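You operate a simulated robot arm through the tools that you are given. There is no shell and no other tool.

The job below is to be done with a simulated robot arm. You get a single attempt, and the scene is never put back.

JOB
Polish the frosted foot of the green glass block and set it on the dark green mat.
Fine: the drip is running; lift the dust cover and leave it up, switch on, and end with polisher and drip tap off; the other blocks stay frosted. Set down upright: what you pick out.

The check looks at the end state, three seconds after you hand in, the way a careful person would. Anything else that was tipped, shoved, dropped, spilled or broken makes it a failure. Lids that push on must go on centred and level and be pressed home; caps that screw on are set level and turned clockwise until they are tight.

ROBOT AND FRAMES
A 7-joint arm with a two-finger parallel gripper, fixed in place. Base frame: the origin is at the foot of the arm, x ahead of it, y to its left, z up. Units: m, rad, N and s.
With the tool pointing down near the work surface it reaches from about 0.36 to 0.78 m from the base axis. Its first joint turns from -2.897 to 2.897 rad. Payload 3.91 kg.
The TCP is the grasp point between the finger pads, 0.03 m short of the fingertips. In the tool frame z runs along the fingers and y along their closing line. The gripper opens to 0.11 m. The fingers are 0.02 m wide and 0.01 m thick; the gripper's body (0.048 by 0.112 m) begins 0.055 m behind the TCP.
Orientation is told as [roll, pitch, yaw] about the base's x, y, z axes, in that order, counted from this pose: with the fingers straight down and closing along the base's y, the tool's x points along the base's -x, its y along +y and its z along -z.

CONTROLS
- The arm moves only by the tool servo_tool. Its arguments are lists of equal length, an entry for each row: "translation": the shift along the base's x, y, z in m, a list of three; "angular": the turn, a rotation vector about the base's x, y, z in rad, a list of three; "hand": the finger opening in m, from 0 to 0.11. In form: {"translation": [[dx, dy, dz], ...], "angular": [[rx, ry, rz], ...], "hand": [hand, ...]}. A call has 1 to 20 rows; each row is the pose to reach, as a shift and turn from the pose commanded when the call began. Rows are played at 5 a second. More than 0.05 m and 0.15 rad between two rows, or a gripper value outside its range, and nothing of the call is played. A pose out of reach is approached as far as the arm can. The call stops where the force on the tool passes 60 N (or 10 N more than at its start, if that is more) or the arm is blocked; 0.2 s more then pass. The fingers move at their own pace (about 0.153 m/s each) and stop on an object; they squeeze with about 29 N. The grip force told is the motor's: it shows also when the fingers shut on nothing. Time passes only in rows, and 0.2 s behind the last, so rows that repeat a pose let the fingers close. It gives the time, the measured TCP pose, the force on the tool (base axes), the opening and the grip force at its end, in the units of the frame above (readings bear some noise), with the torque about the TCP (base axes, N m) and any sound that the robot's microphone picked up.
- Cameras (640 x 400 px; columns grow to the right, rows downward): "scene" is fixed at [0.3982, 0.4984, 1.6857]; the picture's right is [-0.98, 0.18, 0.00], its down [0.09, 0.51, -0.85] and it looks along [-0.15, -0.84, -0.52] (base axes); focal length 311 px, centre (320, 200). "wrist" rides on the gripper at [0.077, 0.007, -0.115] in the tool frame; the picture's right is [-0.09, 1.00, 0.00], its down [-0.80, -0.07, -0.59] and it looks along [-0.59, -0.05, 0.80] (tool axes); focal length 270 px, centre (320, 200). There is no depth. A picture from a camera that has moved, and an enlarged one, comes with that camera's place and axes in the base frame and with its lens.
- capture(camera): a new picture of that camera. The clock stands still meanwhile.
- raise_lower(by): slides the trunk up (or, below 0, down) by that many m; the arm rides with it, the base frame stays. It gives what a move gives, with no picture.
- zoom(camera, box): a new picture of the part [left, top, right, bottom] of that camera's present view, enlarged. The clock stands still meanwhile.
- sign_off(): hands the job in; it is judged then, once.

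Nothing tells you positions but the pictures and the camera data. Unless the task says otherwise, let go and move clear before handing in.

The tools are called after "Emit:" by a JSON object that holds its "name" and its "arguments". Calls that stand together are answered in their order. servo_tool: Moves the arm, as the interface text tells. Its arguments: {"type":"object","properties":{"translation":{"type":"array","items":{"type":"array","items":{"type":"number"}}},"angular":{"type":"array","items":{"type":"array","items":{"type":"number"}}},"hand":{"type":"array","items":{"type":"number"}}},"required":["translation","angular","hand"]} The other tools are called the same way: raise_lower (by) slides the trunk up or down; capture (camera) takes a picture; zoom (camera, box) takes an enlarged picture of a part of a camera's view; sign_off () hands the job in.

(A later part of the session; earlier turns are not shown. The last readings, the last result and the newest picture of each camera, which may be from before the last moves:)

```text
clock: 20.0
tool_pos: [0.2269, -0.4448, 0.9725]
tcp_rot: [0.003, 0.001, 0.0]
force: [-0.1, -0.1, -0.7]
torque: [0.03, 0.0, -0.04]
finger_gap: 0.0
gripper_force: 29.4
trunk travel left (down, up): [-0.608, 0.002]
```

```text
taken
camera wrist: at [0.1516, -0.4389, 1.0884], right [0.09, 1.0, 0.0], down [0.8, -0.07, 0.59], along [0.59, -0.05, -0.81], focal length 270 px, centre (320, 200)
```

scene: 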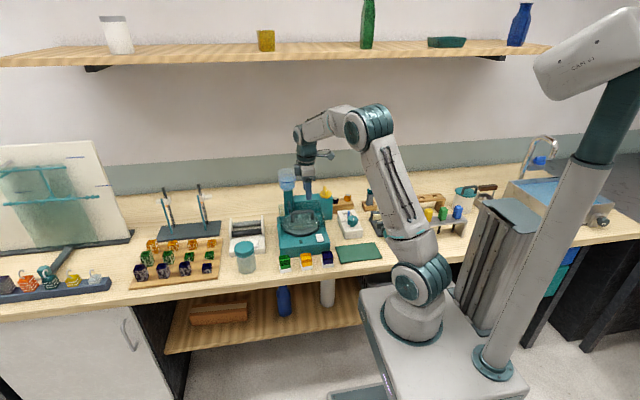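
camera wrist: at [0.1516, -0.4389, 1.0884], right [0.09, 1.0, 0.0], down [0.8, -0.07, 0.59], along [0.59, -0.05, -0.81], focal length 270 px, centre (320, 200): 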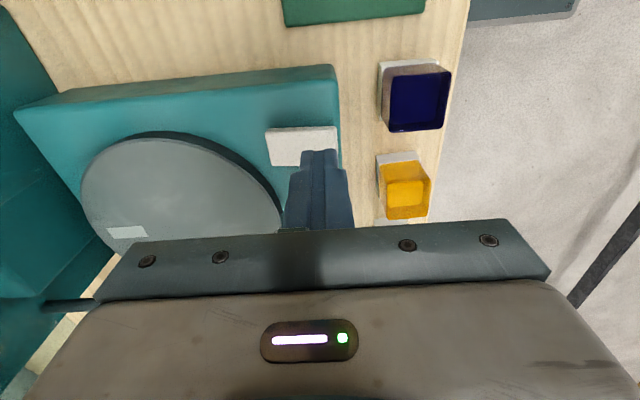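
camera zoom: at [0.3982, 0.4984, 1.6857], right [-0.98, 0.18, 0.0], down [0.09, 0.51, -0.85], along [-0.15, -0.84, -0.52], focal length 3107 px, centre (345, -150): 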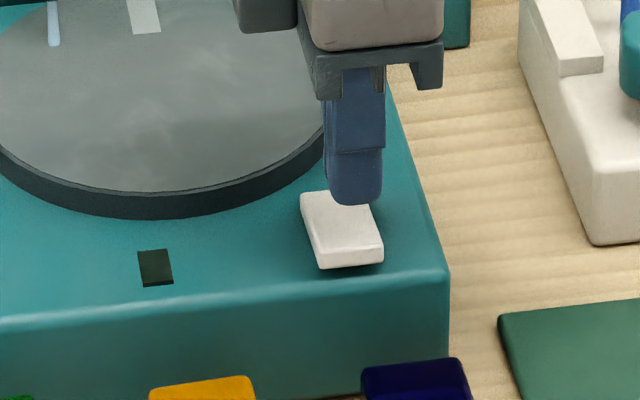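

The fingertips are right above the rocker's front end. I'll press down in small steps.

Emit:
{"name": "servo_tool", "arguments": {"translation": [[0, 0, -0.008], [0, 0, -0.014], [0, 0, -0.018], [0, 0, -0.021], [0, 0, -0.024], [0, 0, -0.026]], "angular": [[0, 0, 0], [0, 0, 0], [0, 0, 0], [0, 0, 0], [0, 0, 0], [0, 0, 0]], "hand": [0.0, 0.0, 0.0, 0.0, 0.0, 0.0]}}

Emit:
{"name": "zoom", "arguments": {"camera": "scene", "box": [290, 215, 345, 255]}}

```text
clock: 21.4
tool_pos: [0.2281, -0.4446, 0.9503]
tcp_rot: [-0.003, 0.001, 0.003]
force: [-0.3, 7.7, 32.0]
torque: [-0.04, -0.02, 0.0]
finger_gap: 0.0001
gripper_force: 29.2
trunk travel left (down, up): [-0.608, 0.002]
```

```text
10.00 times, centred on (318, 235) of scene
camera zoom: at [0.3982, 0.4984, 1.6857], right [-0.98, 0.18, 0.0], down [0.09, 0.51, -0.85], along [-0.15, -0.84, -0.52], focal length 3107 px, centre (345, -150)
```

zoom: 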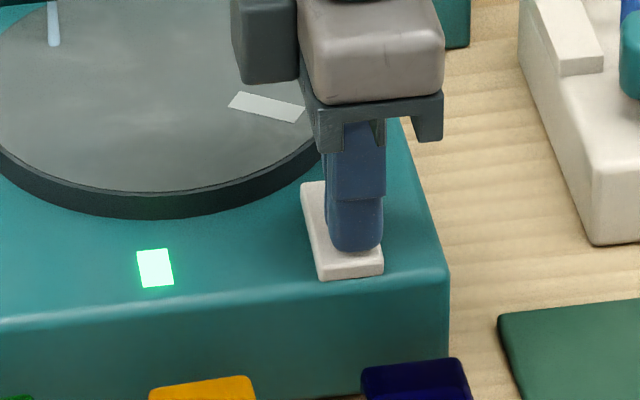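

The lamp is lit green and the disc is turning, so the polisher is on. I'll rise and turn the hand -90° about vertical on the way to above the green block.

Emit:
{"name": "servo_tool", "arguments": {"translation": [[0, 0, 0.03], [0, 0.0, 0.07], [0.01, 0.005, 0.1], [0.025, 0.01, 0.12], [0.04, 0.015, 0.13], [0.055, 0.02, 0.13], [0.07, 0.03, 0.13], [0.085, 0.04, 0.13], [0.1, 0.045, 0.13], [0.115, 0.05, 0.13], [0.13, 0.06, 0.13], [0.142, 0.0666, 0.13], [0.142, 0.0666, 0.13]], "angular": [[0, 0, 0], [0, 0, -0.1], [0, 0, -0.24], [0, 0, -0.38], [0, 0, -0.52], [0, 0, -0.66], [0, 0, -0.8], [0, 0, -0.94], [0, 0, -1.08], [0, 0, -1.22], [0, 0, -1.36], [0, 0, -1.48], [0, 0, -1.571]], "hand": [0.0, 0.0, 0.0, 0.02, 0.04, 0.06, 0.08, 0.08, 0.08, 0.08, 0.08, 0.08, 0.08]}}

Emit:
{"name": "capture", "arguments": {"camera": "wrist"}}

Emit:
{"name": "zoom", "arguments": {"camera": "scene", "box": [260, 200, 360, 280]}}

```text
clock: 24.2
tool_pos: [0.3672, -0.3787, 1.0762]
tcp_rot: [0.001, 0.001, -1.574]
force: [0.3, 1.0, 0.1]
torque: [-0.02, 0.01, -0.02]
finger_gap: 0.0799
gripper_force: 0.0
trunk travel left (down, up): [-0.608, 0.002]
```

```text
taken
camera wrist: at [0.3753, -0.3029, 1.1917], right [1.0, -0.09, 0.0], down [-0.07, -0.8, 0.59], along [-0.05, -0.59, -0.81], focal length 270 px, centre (320, 200)
```

wrist: 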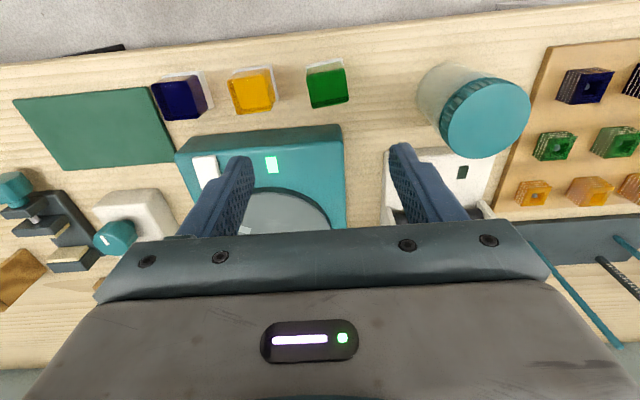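

```text
5.00 times, centred on (310, 240) of scene
camera zoom: at [0.3982, 0.4984, 1.6857], right [-0.98, 0.18, 0.0], down [0.09, 0.51, -0.85], along [-0.15, -0.84, -0.52], focal length 1554 px, centre (370, 0)
```

zoom: 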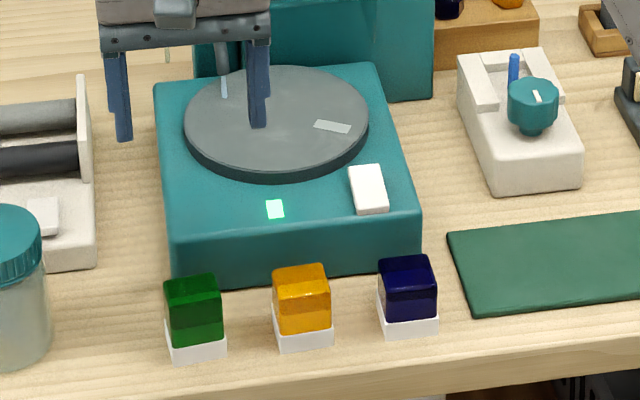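

The hand is above and the green block is in view. I'll zoom for its exact edges and yaw.

Emit:
{"name": "zoom", "arguments": {"camera": "wrist", "box": [290, 50, 370, 120]}}

Emit:
{"name": "zoom", "arguments": {"camera": "scene", "box": [280, 250, 312, 276]}}

```text
5.71 times, centred on (330, 85) of wrist
camera zoom: at [0.3753, -0.3029, 1.1917], right [1.0, -0.09, 0.0], down [-0.07, -0.8, 0.59], along [-0.05, -0.59, -0.81], focal length 1544 px, centre (263, 857)
```

zoom: 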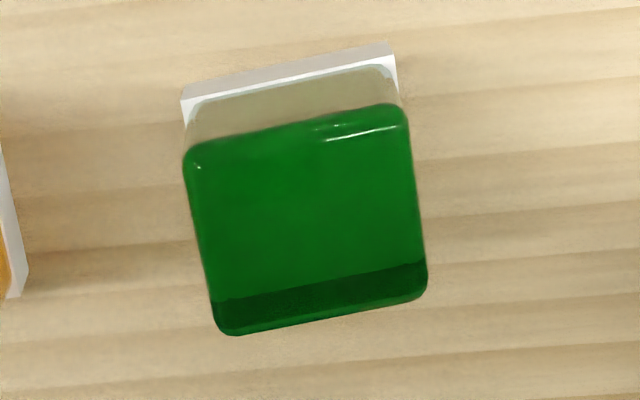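

```text
15.38 times, centred on (296, 263) of scene
camera zoom: at [0.3982, 0.4984, 1.6857], right [-0.98, 0.18, 0.0], down [0.09, 0.51, -0.85], along [-0.15, -0.84, -0.52], focal length 4781 px, centre (689, -769)
```

zoom: 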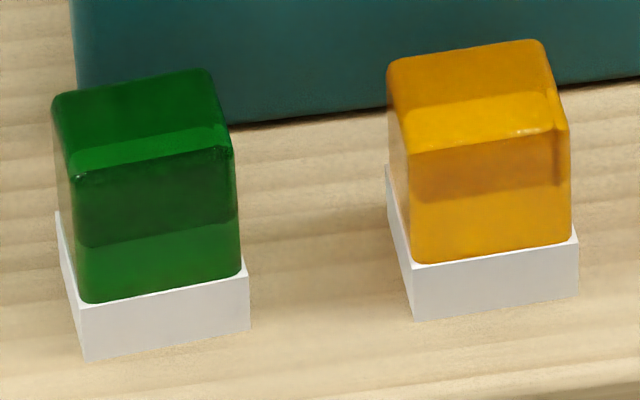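

The green block's centre is about (0.377, -0.374), yawed about +5.5°, top at z 0.912. I'll align, come down to just above it and check the alignment.

Emit:
{"name": "servo_tool", "arguments": {"translation": [[0.009, 0.004, -0.03], [0.009, 0.004, -0.07], [0.009, 0.004, -0.105]], "angular": [[0, 0, 0.09], [0, 0, 0.09], [0, 0, 0.09]], "hand": [0.07, 0.07, 0.07]}}

Emit:
{"name": "capture", "arguments": {"camera": "wrist"}}

Emit:
{"name": "zoom", "arguments": {"camera": "scene", "box": [260, 220, 340, 280]}}

```text
clock: 25.0
tool_pos: [0.3775, -0.3772, 0.9695]
tcp_rot: [0.002, 0.004, -1.482]
force: [0.9, 0.2, 0.0]
torque: [0.01, -0.01, -0.03]
finger_gap: 0.0696
gripper_force: 0.1
trunk travel left (down, up): [-0.608, 0.002]
```

```text
taken
camera wrist: at [0.3781, -0.2998, 1.0855], right [1.0, 0.0, 0.0], down [0.0, -0.81, 0.59], along [0.0, -0.59, -0.81], focal length 270 px, centre (320, 200)
```

wrist: 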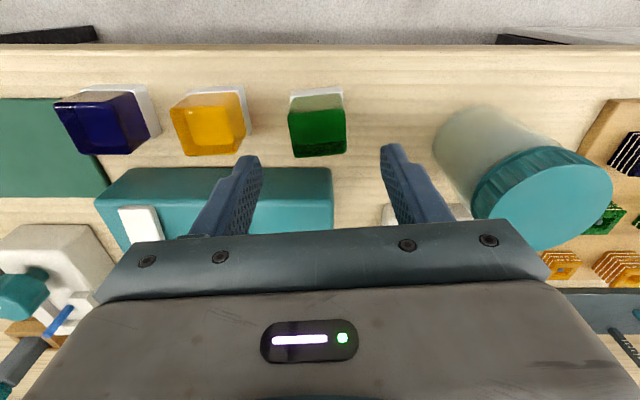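

```text
6.67 times, centred on (300, 250) of scene
camera zoom: at [0.3982, 0.4984, 1.6857], right [-0.98, 0.18, 0.0], down [0.09, 0.51, -0.85], along [-0.15, -0.84, -0.52], focal length 2072 px, centre (453, -133)
```

zoom: 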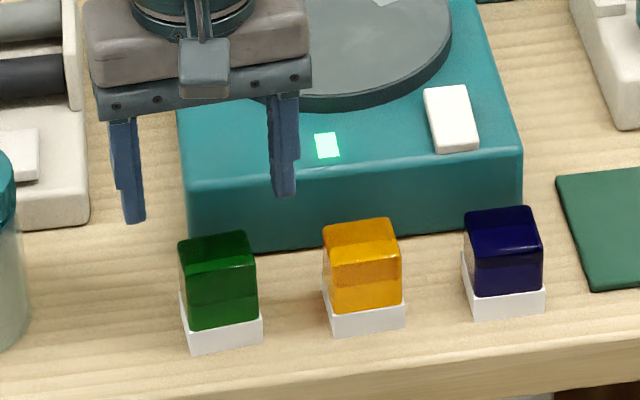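

The block is centred between the fingers in x; I'll shift 4 mm forward, descend and grip it above its foot.

Emit:
{"name": "servo_tool", "arguments": {"translation": [[0.0, 0.004, -0.03], [0.0, 0.004, -0.055], [0.0, 0.004, -0.066], [0.0, 0.004, -0.066], [0.0, 0.004, -0.066], [0.0, 0.004, -0.066]], "angular": [[0, 0, 0], [0, 0, 0], [0, 0, 0], [0, 0, 0], [0, 0, 0], [0, 0, 0]], "hand": [0.07, 0.07, 0.07, 0.05, 0.0, 0.0]}}

Emit:
{"name": "zoom", "arguments": {"camera": "scene", "box": [260, 220, 340, 280]}}

Emit:
{"name": "capture", "arguments": {"camera": "wrist"}}

```text
clock: 26.4
tool_pos: [0.3782, -0.3711, 0.9055]
tcp_rot: [0.0, 0.001, -1.48]
force: [0.1, 0.6, 0.0]
torque: [-0.04, 0.05, -0.04]
finger_gap: 0.0397
gripper_force: 28.7
trunk travel left (down, up): [-0.608, 0.002]
```

```text
6.67 times, centred on (300, 250) of scene
camera zoom: at [0.3982, 0.4984, 1.6857], right [-0.98, 0.18, 0.0], down [0.09, 0.51, -0.85], along [-0.15, -0.84, -0.52], focal length 2072 px, centre (453, -133)
```

zoom: 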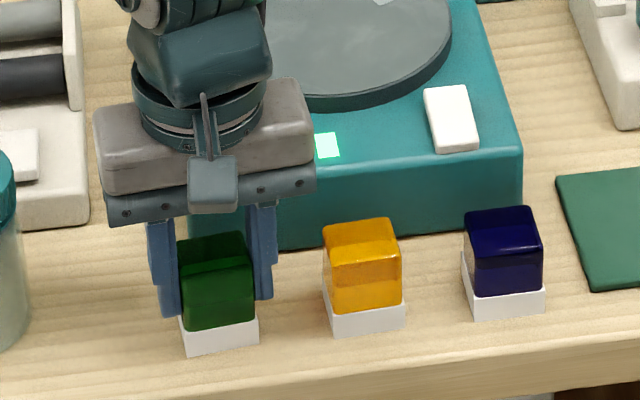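

```text
taken
camera wrist: at [0.3788, -0.2938, 1.02], right [1.0, 0.0, 0.0], down [0.0, -0.81, 0.59], along [0.0, -0.59, -0.81], focal length 270 px, centre (320, 200)
```

wrist: 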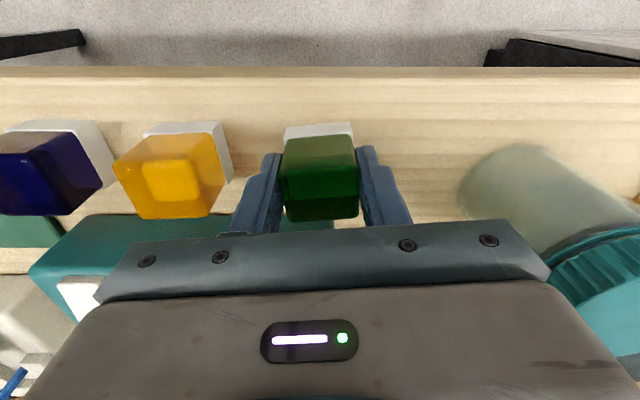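

The block is gripped at 40 mm width. I'll lift it and carry it over the front part of the spinning disc.

Emit:
{"name": "servo_tool", "arguments": {"translation": [[0, 0, 0.02], [0, 0, 0.06], [0, -0.005, 0.1], [-0.025, -0.04, 0.115], [-0.05, -0.08, 0.115], [-0.075, -0.115, 0.115], [-0.094, -0.149, 0.115], [-0.094, -0.149, 0.095]], "angular": [[0, 0, 0], [0, 0, 0], [0, 0, 0], [0, 0, -0.04], [0, 0, -0.09], [0, 0, -0.09], [0, 0, -0.09], [0, 0, -0.09]], "hand": [0.0, 0.0, 0.0, 0.0, 0.0, 0.0, 0.0, 0.0]}}

Emit:
{"name": "capture", "arguments": {"camera": "wrist"}}

Emit:
{"name": "zoom", "arguments": {"camera": "scene", "box": [250, 170, 350, 250]}}

```text
clock: 28.2
tool_pos: [0.2832, -0.5227, 0.9986]
tcp_rot: [0.001, 0.001, -1.569]
force: [0.7, 0.0, -2.4]
torque: [0.05, -0.02, -0.01]
finger_gap: 0.0399
gripper_force: 29.4
trunk travel left (down, up): [-0.608, 0.002]
```

```text
taken
camera wrist: at [0.2912, -0.4448, 1.1152], right [1.0, -0.09, 0.0], down [-0.07, -0.8, 0.59], along [-0.05, -0.59, -0.81], focal length 270 px, centre (320, 200)
```

wrist: 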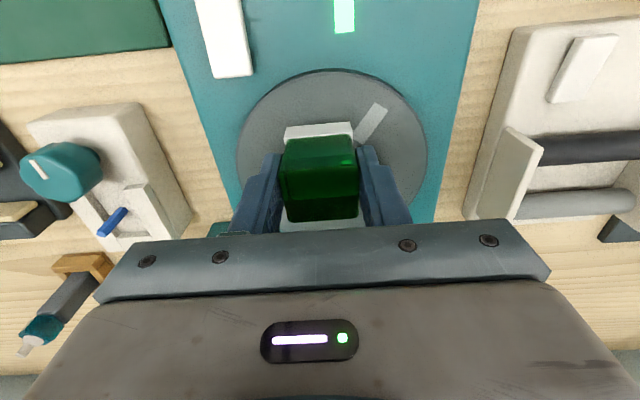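

```text
5.00 times, centred on (300, 210) of scene
camera zoom: at [0.3982, 0.4984, 1.6857], right [-0.98, 0.18, 0.0], down [0.09, 0.51, -0.85], along [-0.15, -0.84, -0.52], focal length 1554 px, centre (420, 150)
```

zoom: 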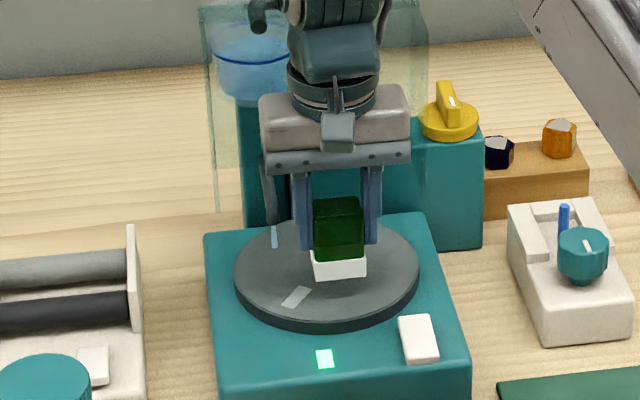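

The block hangs level over the turning disc, about 3 cm above it. I'll lower gently until the foot touches.

Emit:
{"name": "servo_tool", "arguments": {"translation": [[0, 0, -0.012], [0, 0, -0.02], [0, 0, -0.024], [0, 0, -0.027]], "angular": [[0, 0, 0], [0, 0, 0], [0, 0, 0], [0, 0, 0]], "hand": [0.0, 0.0, 0.0, 0.0]}}

Emit:
{"name": "zoom", "arguments": {"camera": "scene", "box": [270, 195, 340, 250]}}

```text
clock: 29.2
tool_pos: [0.2849, -0.5203, 0.9764]
tcp_rot: [0.006, -0.002, -1.571]
force: [0.3, 0.4, 16.7]
torque: [0.23, 0.18, 0.05]
finger_gap: 0.0396
gripper_force: 29.1
trunk travel left (down, up): [-0.608, 0.002]
```

```text
7.27 times, centred on (305, 222) of scene
camera zoom: at [0.3982, 0.4984, 1.6857], right [-0.98, 0.18, 0.0], down [0.09, 0.51, -0.85], along [-0.15, -0.84, -0.52], focal length 2260 px, centre (429, 36)
```

zoom: 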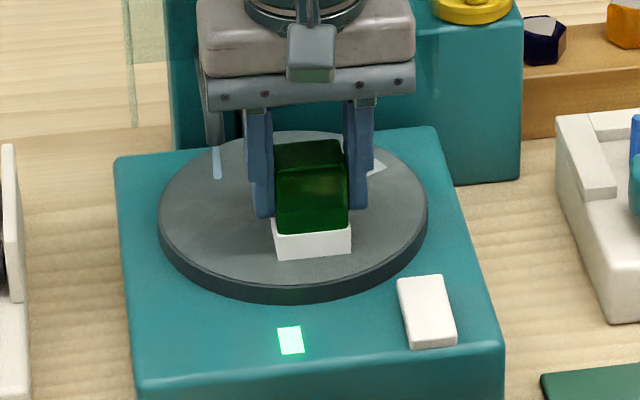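

The foot is pressed on the disc at about 17 N and the disc keeps turning. I'll hold it there for a few seconds.

Emit:
{"name": "servo_tool", "arguments": {"translation": [[0, 0, 0], [0, 0, 0], [0, 0, 0], [0, 0, 0], [0, 0, 0], [0, 0, 0], [0, 0, 0], [0, 0, 0], [0, 0, 0], [0, 0, 0], [0, 0, 0], [0, 0, 0], [0, 0, 0], [0, 0, 0], [0, 0, 0]], "angular": [[0, 0, 0], [0, 0, 0], [0, 0, 0], [0, 0, 0], [0, 0, 0], [0, 0, 0], [0, 0, 0], [0, 0, 0], [0, 0, 0], [0, 0, 0], [0, 0, 0], [0, 0, 0], [0, 0, 0], [0, 0, 0], [0, 0, 0]], "hand": [0.0, 0.0, 0.0, 0.0, 0.0, 0.0, 0.0, 0.0, 0.0, 0.0, 0.0, 0.0, 0.0, 0.0, 0.0]}}

Emit:
{"name": "zoom", "arguments": {"camera": "scene", "box": [270, 195, 340, 250]}}

Emit:
{"name": "capture", "arguments": {"camera": "wrist"}}

```text
clock: 32.4
tool_pos: [0.2838, -0.52, 0.9747]
tcp_rot: [0.004, 0.003, -1.572]
force: [1.9, -2.2, 15.6]
torque: [-0.09, 0.08, 0.03]
finger_gap: 0.0398
gripper_force: 29.4
trunk travel left (down, up): [-0.608, 0.002]
```

```text
7.27 times, centred on (305, 222) of scene
camera zoom: at [0.3982, 0.4984, 1.6857], right [-0.98, 0.18, 0.0], down [0.09, 0.51, -0.85], along [-0.15, -0.84, -0.52], focal length 2260 px, centre (429, 36)
```

zoom: 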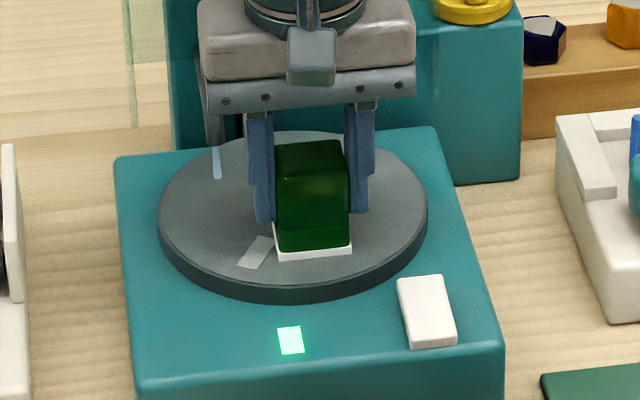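

```text
taken
camera wrist: at [0.2912, -0.4429, 1.0898], right [1.0, -0.09, 0.0], down [-0.07, -0.8, 0.59], along [-0.05, -0.59, -0.8], focal length 270 px, centre (320, 200)
```

wrist: 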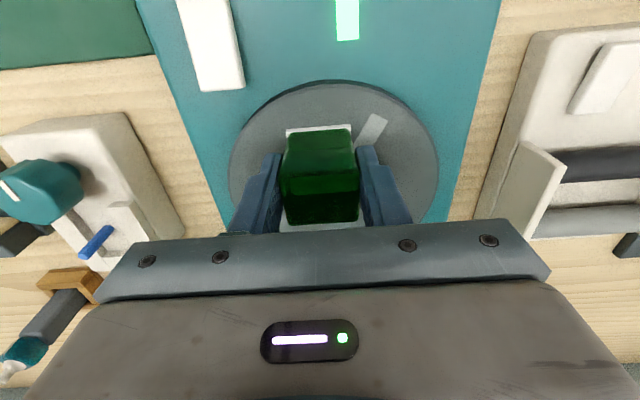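

The white frosted band is shrinking steadily — about a quarter is left. I'll hold a little longer and check.

Emit:
{"name": "servo_tool", "arguments": {"translation": [[0, 0, 0], [0, 0, 0], [0, 0, 0], [0, 0, 0], [0, 0, 0]], "angular": [[0, 0, 0], [0, 0, 0], [0, 0, 0], [0, 0, 0], [0, 0, 0]], "hand": [0.0, 0.0, 0.0, 0.0, 0.0]}}

Emit:
{"name": "zoom", "arguments": {"camera": "scene", "box": [270, 195, 340, 250]}}

Emit:
{"name": "zoom", "arguments": {"camera": "scene", "box": [295, 212, 315, 228]}}

```text
clock: 33.6
tool_pos: [0.2841, -0.5189, 0.9746]
tcp_rot: [0.002, 0.002, -1.571]
force: [1.1, -0.7, 14.7]
torque: [-0.03, 0.13, 0.03]
finger_gap: 0.0399
gripper_force: 29.2
trunk travel left (down, up): [-0.608, 0.002]
```

```text
7.27 times, centred on (305, 222) of scene
camera zoom: at [0.3982, 0.4984, 1.6857], right [-0.98, 0.18, 0.0], down [0.09, 0.51, -0.85], along [-0.15, -0.84, -0.52], focal length 2260 px, centre (429, 36)
```

zoom: 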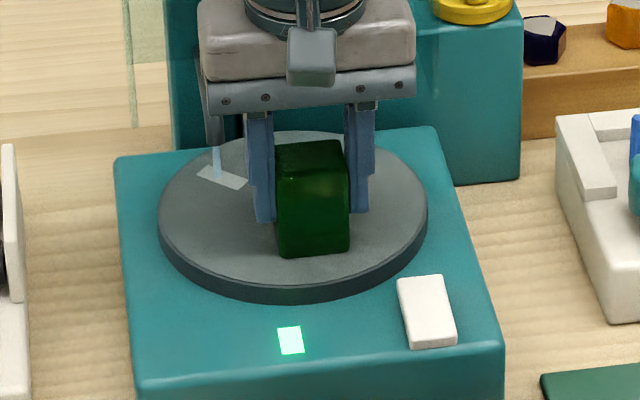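

```text
16.00 times, centred on (305, 220) of scene
camera zoom: at [0.3982, 0.4984, 1.6857], right [-0.98, 0.18, 0.0], down [0.09, 0.51, -0.85], along [-0.15, -0.84, -0.52], focal length 4972 px, centre (560, -120)
```

zoom: 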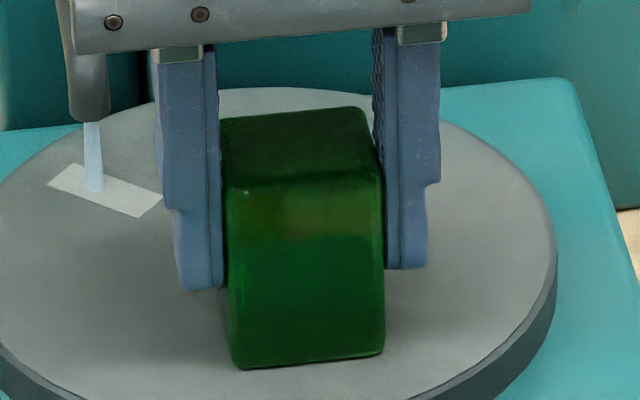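

The frosted band is entirely gone; the foot now looks as clear green as the rest. I'll hold a moment more for certainty, then lift off and carry it toward the mat.

Emit:
{"name": "servo_tool", "arguments": {"translation": [[0, 0, 0], [0, 0, 0], [0, 0, 0.02], [0, 0.0, 0.05], [0, 0.02, 0.065], [-0.02, 0.06, 0.065], [-0.06, 0.085, 0.065], [-0.1, 0.1, 0.065], [-0.145, 0.105, 0.065], [-0.19, 0.105, 0.065], [-0.2, 0.105, 0.065]], "angular": [[0, 0, 0], [0, 0, 0], [0, 0, 0], [0, 0, 0], [0, 0, 0], [0, 0, 0], [0, 0, 0], [0, 0, 0], [0, 0, 0], [0, 0, 0], [0, 0, 0]], "hand": [0.0, 0.0, 0.0, 0.0, 0.0, 0.0, 0.0, 0.0, 0.0, 0.0, 0.0]}}

Emit:
{"name": "capture", "arguments": {"camera": "wrist"}}

Emit:
{"name": "zoom", "arguments": {"camera": "scene", "box": [260, 180, 420, 280]}}

```text
clock: 36.0
tool_pos: [0.0843, -0.4174, 1.0388]
tcp_rot: [0.001, 0.003, -1.568]
force: [-1.0, -0.6, -1.4]
torque: [0.02, 0.01, 0.02]
finger_gap: 0.0399
gripper_force: 28.4
trunk travel left (down, up): [-0.608, 0.002]
```

```text
taken
camera wrist: at [0.0913, -0.3398, 1.1539], right [1.0, -0.09, 0.0], down [-0.07, -0.8, 0.59], along [-0.05, -0.59, -0.81], focal length 270 px, centre (320, 200)
```

wrist: 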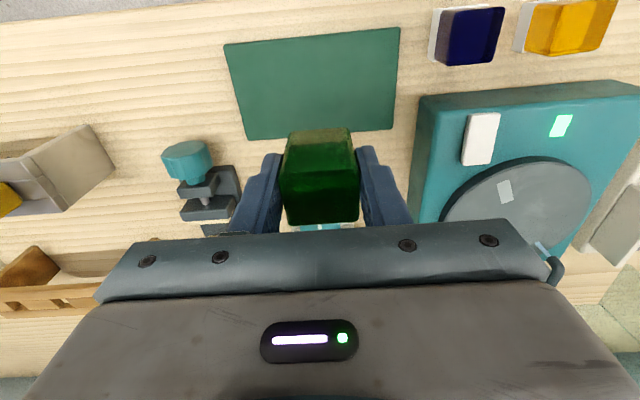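

```text
4.00 times, centred on (340, 230) of scene
camera zoom: at [0.3982, 0.4984, 1.6857], right [-0.98, 0.18, 0.0], down [0.09, 0.51, -0.85], along [-0.15, -0.84, -0.52], focal length 1243 px, centre (240, 80)
```

zoom: 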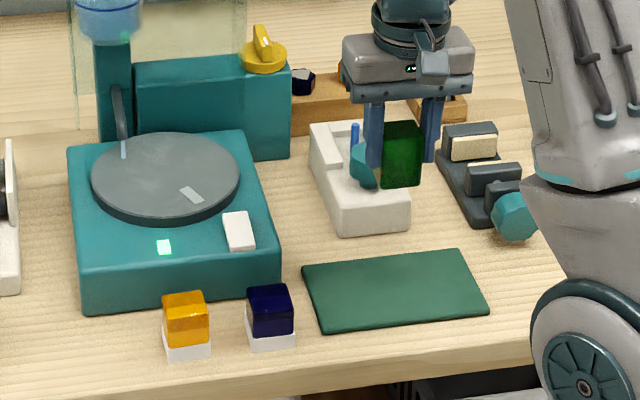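

The mat is centred at about (0.079, -0.414) and the block hangs over it. I'll lower it gently onto the mat.

Emit:
{"name": "servo_tool", "arguments": {"translation": [[-0.005, 0.003, -0.04], [-0.005, 0.003, -0.08], [-0.005, 0.003, -0.11], [-0.005, 0.003, -0.12], [-0.005, 0.003, -0.125]], "angular": [[0, 0, 0], [0, 0, 0], [0, 0, 0], [0, 0, 0], [0, 0, 0]], "hand": [0.0, 0.0, 0.0, 0.0, 0.0]}}

Emit:
{"name": "zoom", "arguments": {"camera": "scene", "box": [320, 210, 400, 270]}}

```text
clock: 37.2
tool_pos: [0.0793, -0.4145, 0.9138]
tcp_rot: [0.002, 0.002, -1.572]
force: [0.1, -0.9, -1.5]
torque: [0.03, 0.0, 0.01]
finger_gap: 0.0397
gripper_force: 28.7
trunk travel left (down, up): [-0.608, 0.002]
```

```text
6.67 times, centred on (360, 240) of scene
camera zoom: at [0.3982, 0.4984, 1.6857], right [-0.98, 0.18, 0.0], down [0.09, 0.51, -0.85], along [-0.15, -0.84, -0.52], focal length 2072 px, centre (53, -67)
```

zoom: 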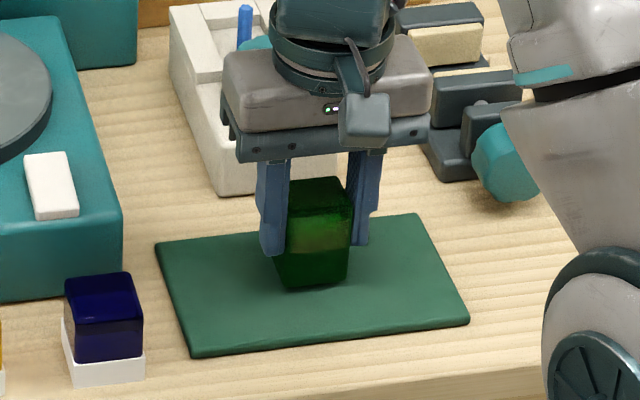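

It's just above the mat. I'll lower the last millimetres in fine steps until contact shows.

Emit:
{"name": "servo_tool", "arguments": {"translation": [[0, 0, -0.003], [0, 0, -0.005], [0, 0, -0.006]], "angular": [[0, 0, 0], [0, 0, 0], [0, 0, 0]], "hand": [0.0, 0.0, 0.0]}}

```text
clock: 38.0
tool_pos: [0.0794, -0.4153, 0.9097]
tcp_rot: [0.001, -0.003, -1.57]
force: [1.4, -0.4, 17.6]
torque: [-0.03, 0.11, 0.04]
finger_gap: 0.0395
gripper_force: 29.4
trunk travel left (down, up): [-0.608, 0.002]
```

The foot is on the mat (17 N). I'll ease off slightly, open the fingers, and rise straight up.

Emit:
{"name": "servo_tool", "arguments": {"translation": [[0, 0, 0.002], [0, 0, 0.003], [0, 0, 0.003], [0, 0, 0.003]], "angular": [[0, 0, 0], [0, 0, 0], [0, 0, 0], [0, 0, 0]], "hand": [0.0, 0.0, 0.065, 0.065]}}

Emit:
{"name": "servo_tool", "arguments": {"translation": [[0, 0, 0.02], [0, 0, 0.06], [0, 0, 0.1], [0, 0, 0.14]], "angular": [[0, 0, 0], [0, 0, 0], [0, 0, 0], [0, 0, 0]], "hand": [0.065, 0.065, 0.065, 0.065]}}

Emit:
{"name": "zoom", "arguments": {"camera": "scene", "box": [320, 210, 400, 270]}}

Emit:
{"name": "capture", "arguments": {"camera": "wrist"}}

```text
clock: 39.0
tool_pos: [0.08, -0.4137, 0.9105]
tcp_rot: [0.001, 0.003, -1.57]
force: [0.3, -1.3, -0.4]
torque: [-0.04, -0.03, -0.02]
finger_gap: 0.0647
gripper_force: 0.0
trunk travel left (down, up): [-0.608, 0.002]
```

```text
clock: 40.0
tool_pos: [0.0793, -0.4108, 1.0497]
tcp_rot: [0.002, 0.002, -1.572]
force: [0.6, 0.1, -0.6]
torque: [-0.01, 0.01, -0.03]
finger_gap: 0.0649
gripper_force: 0.0
trunk travel left (down, up): [-0.608, 0.002]
```

```text
6.67 times, centred on (360, 240) of scene
camera zoom: at [0.3982, 0.4984, 1.6857], right [-0.98, 0.18, 0.0], down [0.09, 0.51, -0.85], along [-0.15, -0.84, -0.52], focal length 2072 px, centre (53, -67)
```

zoom: 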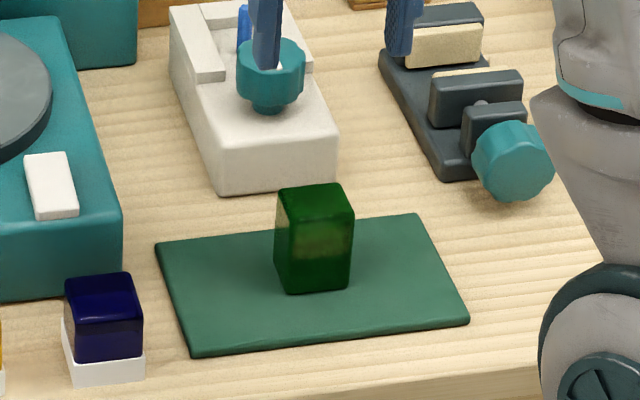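

```text
taken
camera wrist: at [0.0863, -0.3343, 1.1663], right [1.0, -0.09, 0.0], down [-0.07, -0.8, 0.59], along [-0.05, -0.59, -0.81], focal length 270 px, centre (320, 200)
```

wrist: 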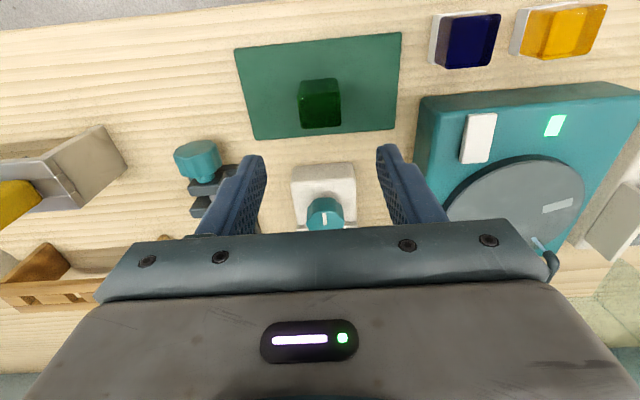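

The green block stands upright on the mat, fully clear. Next I'll press the rocker's rear end (about x 0.229, y -0.468) to switch the polisher off.

Emit:
{"name": "servo_tool", "arguments": {"translation": [[0.03, -0.01, 0.0], [0.07, -0.025, 0.0], [0.11, -0.04, 0.0], [0.15, -0.056, 0.0], [0.15, -0.056, -0.04], [0.15, -0.056, -0.07]], "angular": [[0, 0, 0], [0, 0, 0], [0, 0, 0], [0, 0, 0], [0, 0, 0], [0, 0, 0]], "hand": [0.065, 0.03, 0.0, 0.0, 0.0, 0.0]}}

Emit:
{"name": "capture", "arguments": {"camera": "wrist"}}

Emit:
{"name": "zoom", "arguments": {"camera": "scene", "box": [290, 215, 345, 255]}}

```text
clock: 41.4
tool_pos: [0.2281, -0.468, 0.9803]
tcp_rot: [0.002, 0.001, -1.57]
force: [-0.5, -0.3, 0.2]
torque: [0.01, 0.0, 0.01]
finger_gap: 0.0
gripper_force: 28.7
trunk travel left (down, up): [-0.608, 0.002]
```

```text
taken
camera wrist: at [0.2366, -0.3913, 1.0955], right [1.0, -0.09, 0.0], down [-0.07, -0.8, 0.59], along [-0.05, -0.59, -0.81], focal length 270 px, centre (320, 200)
```

wrist: 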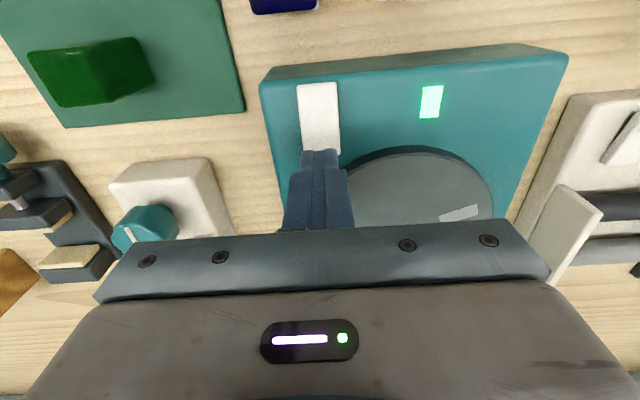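

```text
10.00 times, centred on (318, 235) of scene
camera zoom: at [0.3982, 0.4984, 1.6857], right [-0.98, 0.18, 0.0], down [0.09, 0.51, -0.85], along [-0.15, -0.84, -0.52], focal length 3107 px, centre (345, -150)
```

zoom: 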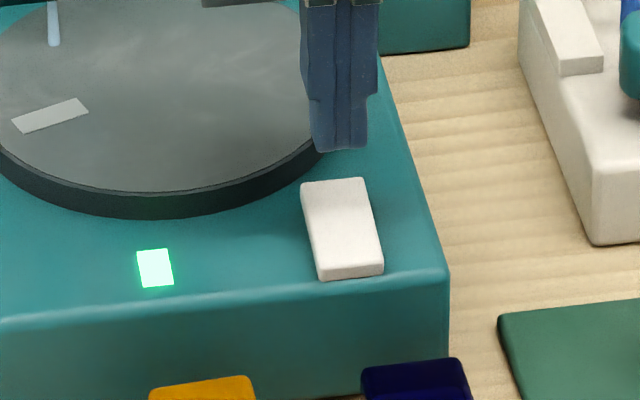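

The tip is lined up above the rocker's raised rear end; pressing down now.

Emit:
{"name": "servo_tool", "arguments": {"translation": [[0, 0, -0.015], [0, 0, -0.022], [0, 0, -0.026], [0, 0, -0.03], [0, 0, -0.033]], "angular": [[0, 0, 0], [0, 0, 0], [0, 0, 0], [0, 0, 0], [0, 0, 0]], "hand": [0.0, 0.0, 0.0, 0.0, 0.0]}}

Emit:
{"name": "zoom", "arguments": {"camera": "scene", "box": [290, 215, 345, 255]}}

```text
clock: 42.6
tool_pos: [0.2296, -0.4699, 0.9508]
tcp_rot: [0.005, -0.005, -1.573]
force: [-0.6, -3.0, 32.2]
torque: [0.19, 0.03, 0.14]
finger_gap: 0.0001
gripper_force: 29.2
trunk travel left (down, up): [-0.608, 0.002]
```

```text
10.00 times, centred on (318, 235) of scene
camera zoom: at [0.3982, 0.4984, 1.6857], right [-0.98, 0.18, 0.0], down [0.09, 0.51, -0.85], along [-0.15, -0.84, -0.52], focal length 3107 px, centre (345, -150)
```

zoom: 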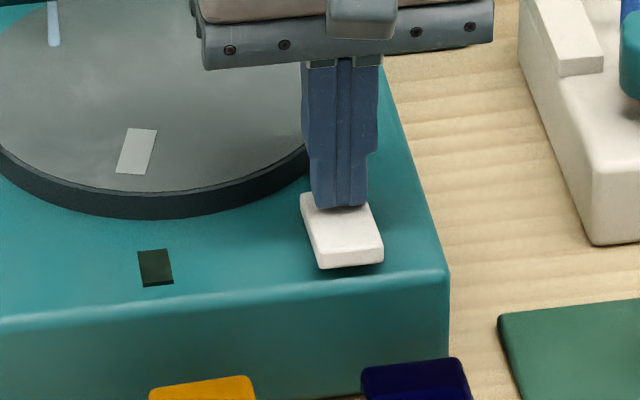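

The lamp is out, so the polisher is off. I'll rise well above the cover's top and move over the yellow tap knob to look at it.

Emit:
{"name": "servo_tool", "arguments": {"translation": [[0, 0, 0.04], [0, 0, 0.085], [-0.01, 0, 0.13], [-0.03, 0, 0.17], [-0.05, -0.01, 0.21], [-0.065, -0.03, 0.245], [-0.075, -0.07, 0.25], [-0.08, -0.11, 0.25], [-0.08, -0.15, 0.25], [-0.08, -0.18, 0.25]], "angular": [[0, 0, 0], [0, 0, 0], [0, 0, 0], [0, 0, 0], [0, 0, 0], [0, 0, 0], [0, 0, 0], [0, 0, 0], [0, 0, 0], [0, 0, 0]], "hand": [0.0, 0.0, 0.0, 0.0, 0.0, 0.0, 0.02, 0.04, 0.05, 0.05]}}

Emit:
{"name": "capture", "arguments": {"camera": "wrist"}}

Emit:
{"name": "capture", "arguments": {"camera": "scene"}}

```text
clock: 44.8
tool_pos: [0.1486, -0.652, 1.196]
tcp_rot: [0.002, 0.003, -1.57]
force: [0.0, -0.2, -0.4]
torque: [0.02, 0.05, -0.01]
finger_gap: 0.05
gripper_force: 0.1
trunk travel left (down, up): [-0.608, 0.002]
```

```text
taken
camera wrist: at [0.156, -0.5743, 1.3114], right [1.0, -0.09, 0.0], down [-0.07, -0.8, 0.59], along [-0.05, -0.59, -0.81], focal length 270 px, centre (320, 200)
```

wrist: 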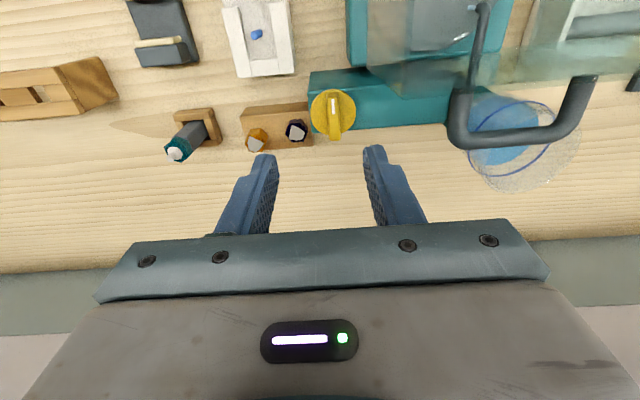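

```text
taken
```

scene: 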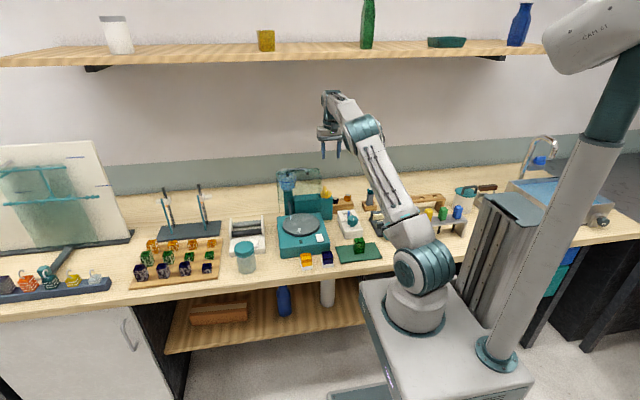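

The knob is visible directly ahead, with the cover handle to its right. I'll zoom for its exact position and the lever's line.

Emit:
{"name": "zoom", "arguments": {"camera": "wrist", "box": [290, 60, 390, 160]}}

Emit:
{"name": "zoom", "arguments": {"camera": "wrist", "box": [290, 20, 610, 220]}}

Emit:
{"name": "zoom", "arguments": {"camera": "scene", "box": [270, 155, 350, 255]}}

```text
4.00 times, centred on (340, 110) of wrist
camera zoom: at [0.156, -0.5743, 1.3114], right [1.0, -0.09, 0.0], down [-0.07, -0.8, 0.59], along [-0.05, -0.59, -0.81], focal length 1081 px, centre (240, 560)
```

zoom: 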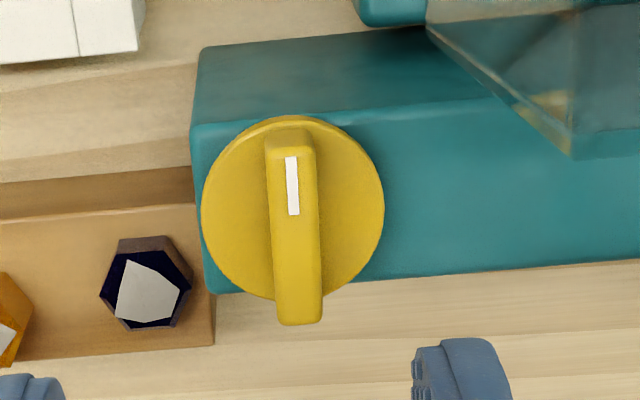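

```text
2.00 times, centred on (450, 120) of wrist
camera zoom: at [0.156, -0.5743, 1.3114], right [1.0, -0.09, 0.0], down [-0.07, -0.8, 0.59], along [-0.05, -0.59, -0.81], focal length 541 px, centre (60, 360)
```

zoom: 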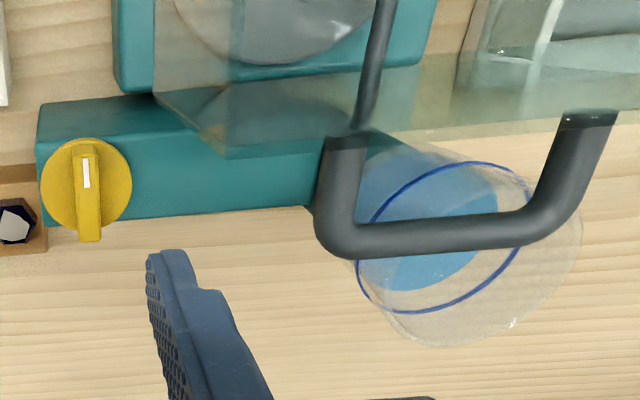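

```text
4.00 times, centred on (310, 205) of scene
camera zoom: at [0.3982, 0.4984, 1.6857], right [-0.98, 0.18, 0.0], down [0.09, 0.51, -0.85], along [-0.15, -0.84, -0.52], focal length 1243 px, centre (360, 180)
```

zoom: 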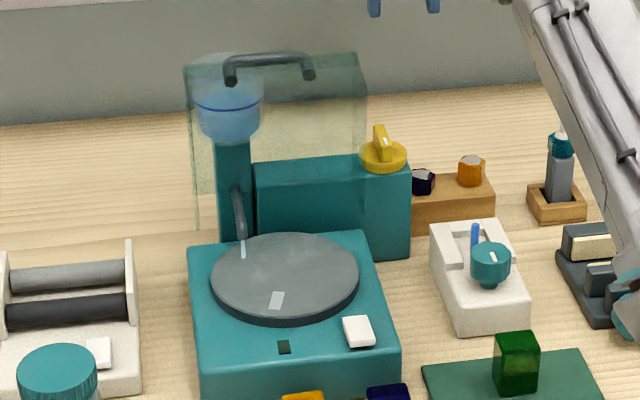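

The lever runs along y, centred at about (0.163, -0.684) with its top near z 1.008, and the cover's bar hasn't moved. I'll go straight down over the lever with the fingers either side of it.

Emit:
{"name": "servo_tool", "arguments": {"translation": [[0.014, -0.033, 0.0], [0.014, -0.033, -0.04], [0.014, -0.033, -0.08], [0.014, -0.033, -0.12]], "angular": [[0, 0, 0], [0, 0, 0], [0, 0, 0], [0, 0, 0]], "hand": [0.05, 0.045, 0.045, 0.045]}}

Emit:
{"name": "capture", "arguments": {"camera": "wrist"}}

Emit:
{"name": "zoom", "arguments": {"camera": "scene", "box": [270, 140, 370, 220]}}

```text
clock: 45.8
tool_pos: [0.1647, -0.6826, 1.0764]
tcp_rot: [0.0, 0.001, -1.571]
force: [0.0, 0.4, -0.2]
torque: [-0.02, 0.02, -0.02]
finger_gap: 0.0451
gripper_force: 0.0
trunk travel left (down, up): [-0.608, 0.002]
```

```text
taken
camera wrist: at [0.1709, -0.6054, 1.1932], right [1.0, -0.09, 0.0], down [-0.07, -0.8, 0.59], along [-0.05, -0.59, -0.81], focal length 270 px, centre (320, 200)
```

wrist: 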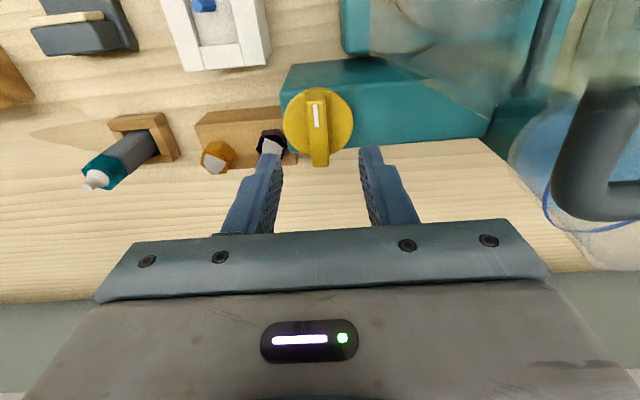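

```text
5.00 times, centred on (320, 180) of scene
camera zoom: at [0.3982, 0.4984, 1.6857], right [-0.98, 0.18, 0.0], down [0.09, 0.51, -0.85], along [-0.15, -0.84, -0.52], focal length 1554 px, centre (320, 300)
```

zoom: 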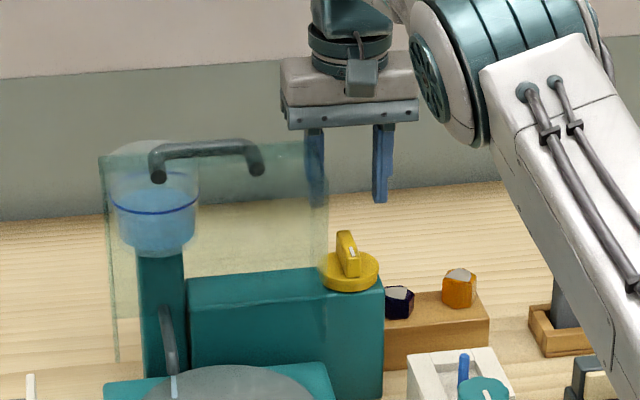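

The lever centre is at about (0.1633, -0.680). I'll fine-adjust, descend and close on the lever.

Emit:
{"name": "servo_tool", "arguments": {"translation": [[-0.001, 0.002, -0.03], [-0.001, 0.002, -0.05], [-0.001, 0.002, -0.057], [-0.001, 0.002, -0.057], [-0.001, 0.002, -0.057], [-0.001, 0.002, -0.057]], "angular": [[0, 0, 0], [0, 0, 0], [0, 0, 0], [0, 0, 0], [0, 0, 0], [0, 0, 0]], "hand": [0.045, 0.045, 0.045, 0.03, 0.0, 0.0]}}

Emit:
{"name": "capture", "arguments": {"camera": "wrist"}}

Emit:
{"name": "zoom", "arguments": {"camera": "scene", "box": [280, 160, 350, 216]}}

```text
clock: 47.2
tool_pos: [0.1623, -0.6799, 1.0199]
tcp_rot: [0.0, 0.001, -1.572]
force: [-2.5, 2.5, -5.1]
torque: [-0.76, 0.25, -0.04]
finger_gap: 0.0137
gripper_force: 45.1
trunk travel left (down, up): [-0.608, 0.002]
```

```text
taken
camera wrist: at [0.1695, -0.6039, 1.136], right [1.0, -0.09, 0.0], down [-0.07, -0.8, 0.59], along [-0.05, -0.59, -0.81], focal length 270 px, centre (320, 200)
```

wrist: 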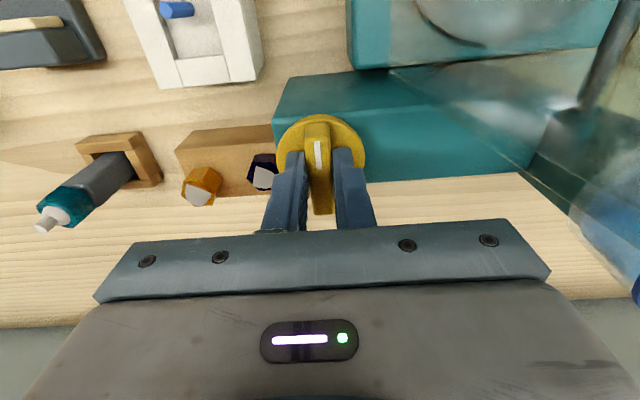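

```text
7.14 times, centred on (315, 188) of scene
camera zoom: at [0.3982, 0.4984, 1.6857], right [-0.98, 0.18, 0.0], down [0.09, 0.51, -0.85], along [-0.15, -0.84, -0.52], focal length 2220 px, centre (356, 286)
```

zoom: 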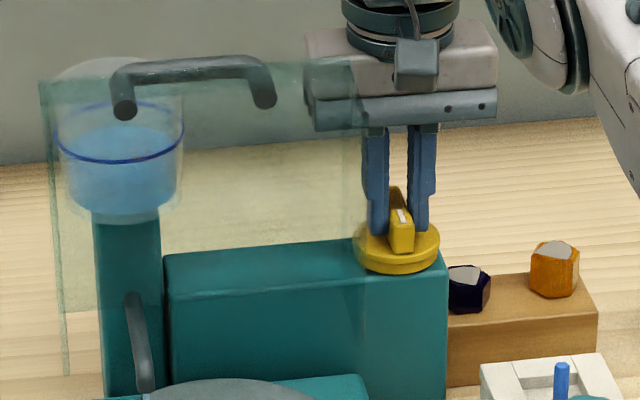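

The lever is gripped. I'll test a small counter-clockwise turn and read the torque about vertical.

Emit:
{"name": "servo_tool", "arguments": {"translation": [[0, 0, 0], [0, 0, 0], [0, 0, 0]], "angular": [[0, 0, 0.05], [0, 0, 0.12], [0, 0, 0.12]], "hand": [0.0, 0.0, 0.0]}}

Emit:
{"name": "zoom", "arguments": {"camera": "wrist", "box": [260, 90, 390, 235]}}

```text
clock: 48.0
tool_pos: [0.162, -0.6804, 1.0205]
tcp_rot: [0.001, 0.003, -1.453]
force: [-1.3, 0.6, -0.9]
torque: [0.59, 0.43, -1.19]
finger_gap: 0.0158
gripper_force: 45.2
trunk travel left (down, up): [-0.608, 0.002]
```

```text
2.76 times, centred on (325, 162) of wrist
camera zoom: at [0.16, -0.6033, 1.136], right [1.0, 0.03, 0.0], down [0.02, -0.81, 0.59], along [0.02, -0.59, -0.81], focal length 746 px, centre (306, 303)
```

zoom: 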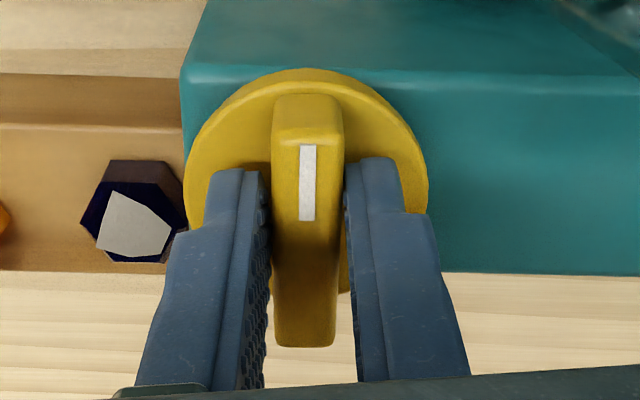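

Counter-clockwise is against a stop (the fingers get forced apart). I'll turn back and test a small clockwise turn.

Emit:
{"name": "servo_tool", "arguments": {"translation": [[0, 0, 0], [0, 0, 0], [0, 0, 0]], "angular": [[0, 0, -0.1], [0, 0, -0.2], [0, 0, -0.2]], "hand": [0.0, 0.0, 0.0]}}

Emit:
{"name": "zoom", "arguments": {"camera": "wrist", "box": [260, 90, 390, 235]}}

Emit:
{"name": "zoom", "arguments": {"camera": "scene", "box": [280, 160, 350, 216]}}

```text
clock: 48.8
tool_pos: [0.162, -0.6811, 1.0217]
tcp_rot: [0.004, 0.003, -1.651]
force: [-1.3, -2.0, 1.1]
torque: [0.05, 0.31, 0.01]
finger_gap: 0.0137
gripper_force: 45.0
trunk travel left (down, up): [-0.608, 0.002]
```

```text
2.76 times, centred on (325, 162) of wrist
camera zoom: at [0.1758, -0.6047, 1.1359], right [0.99, -0.17, 0.0], down [-0.14, -0.79, 0.59], along [-0.1, -0.59, -0.8], focal length 746 px, centre (306, 303)
```

zoom: 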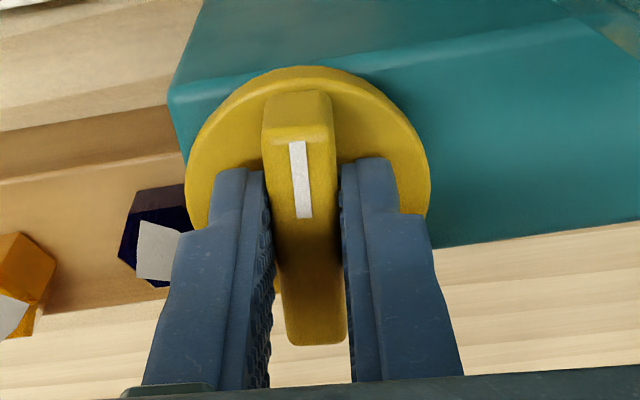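

```text
7.14 times, centred on (315, 188) of scene
camera zoom: at [0.3982, 0.4984, 1.6857], right [-0.98, 0.18, 0.0], down [0.09, 0.51, -0.85], along [-0.15, -0.84, -0.52], focal length 2220 px, centre (356, 286)
```

zoom: 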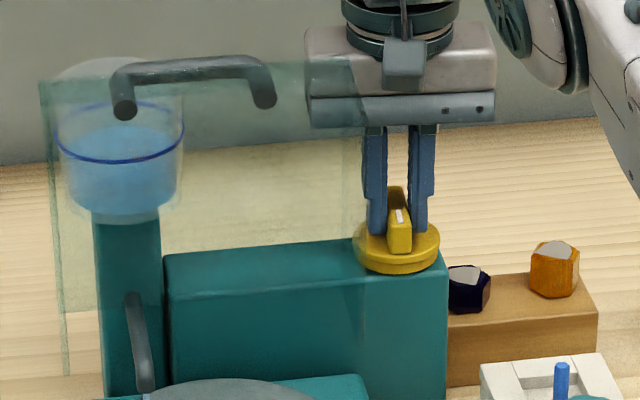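

Clockwise it turns freely, so closing is clockwise — but the camera would swing into the cover from this side. I'll release, rise above the cover, and turn the hand half a turn so I can grip it from the other side.

Emit:
{"name": "servo_tool", "arguments": {"translation": [[0, 0, 0], [0, 0, 0], [0, 0, 0.04], [0, 0, 0.085], [0, 0, 0.13], [0, 0, 0.17], [0, 0, 0.17], [0, 0, 0.17], [0, 0, 0.17], [0, 0, 0.17], [0, 0, 0.17], [0, 0, 0.17], [0, 0, 0.17], [0, 0, 0.17], [0, 0, 0.17], [0, 0, 0.17], [0, 0, 0.17], [0, 0, 0.17]], "angular": [[0, 0, 0], [0, 0, 0], [0, 0, 0], [0, 0, 0], [0, 0, 0], [0, 0, 0], [0, 0, 0.13], [0, 0, 0.27], [0, 0, 0.41], [0, 0, 0.55], [0, 0, 0.69], [0, 0, 0.83], [0, 0, 0.97], [0, 0, 1.11], [0, 0, 1.25], [0, 0, 1.39], [0, 0, 1.53], [0, 0, 1.651]], "hand": [0.045, 0.045, 0.045, 0.045, 0.045, 0.045, 0.045, 0.045, 0.045, 0.045, 0.045, 0.045, 0.045, 0.045, 0.045, 0.045, 0.045, 0.045]}}

Emit:
{"name": "capture", "arguments": {"camera": "wrist"}}

Emit:
{"name": "zoom", "arguments": {"camera": "scene", "box": [270, 140, 370, 220]}}

```text
clock: 52.6
tool_pos: [0.1627, -0.6802, 1.1906]
tcp_rot: [0.001, 0.002, 0.001]
force: [0.2, 0.5, -0.7]
torque: [0.01, 0.01, -0.02]
finger_gap: 0.0449
gripper_force: 0.1
trunk travel left (down, up): [-0.608, 0.002]
```

```text
taken
camera wrist: at [0.086, -0.6736, 1.3058], right [0.09, 1.0, 0.0], down [0.8, -0.07, 0.59], along [0.59, -0.05, -0.81], focal length 270 px, centre (320, 200)
```

wrist: 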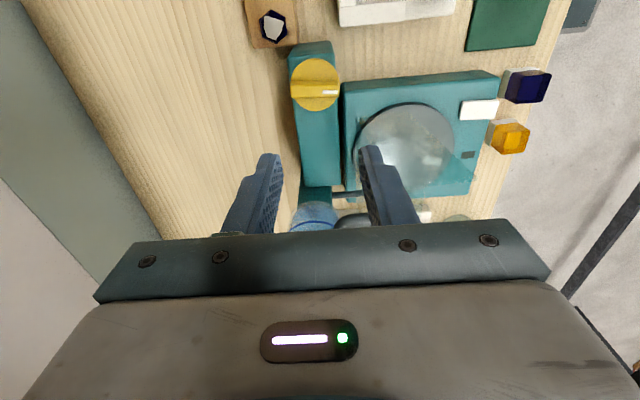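

```text
5.00 times, centred on (320, 180) of scene
camera zoom: at [0.3982, 0.4984, 1.6857], right [-0.98, 0.18, 0.0], down [0.09, 0.51, -0.85], along [-0.15, -0.84, -0.52], focal length 1554 px, centre (320, 300)
```

zoom: 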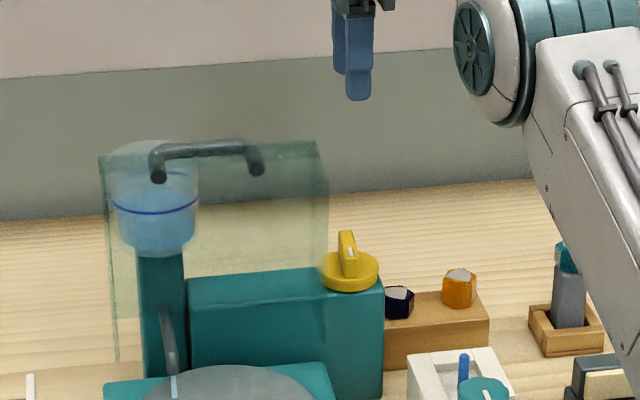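

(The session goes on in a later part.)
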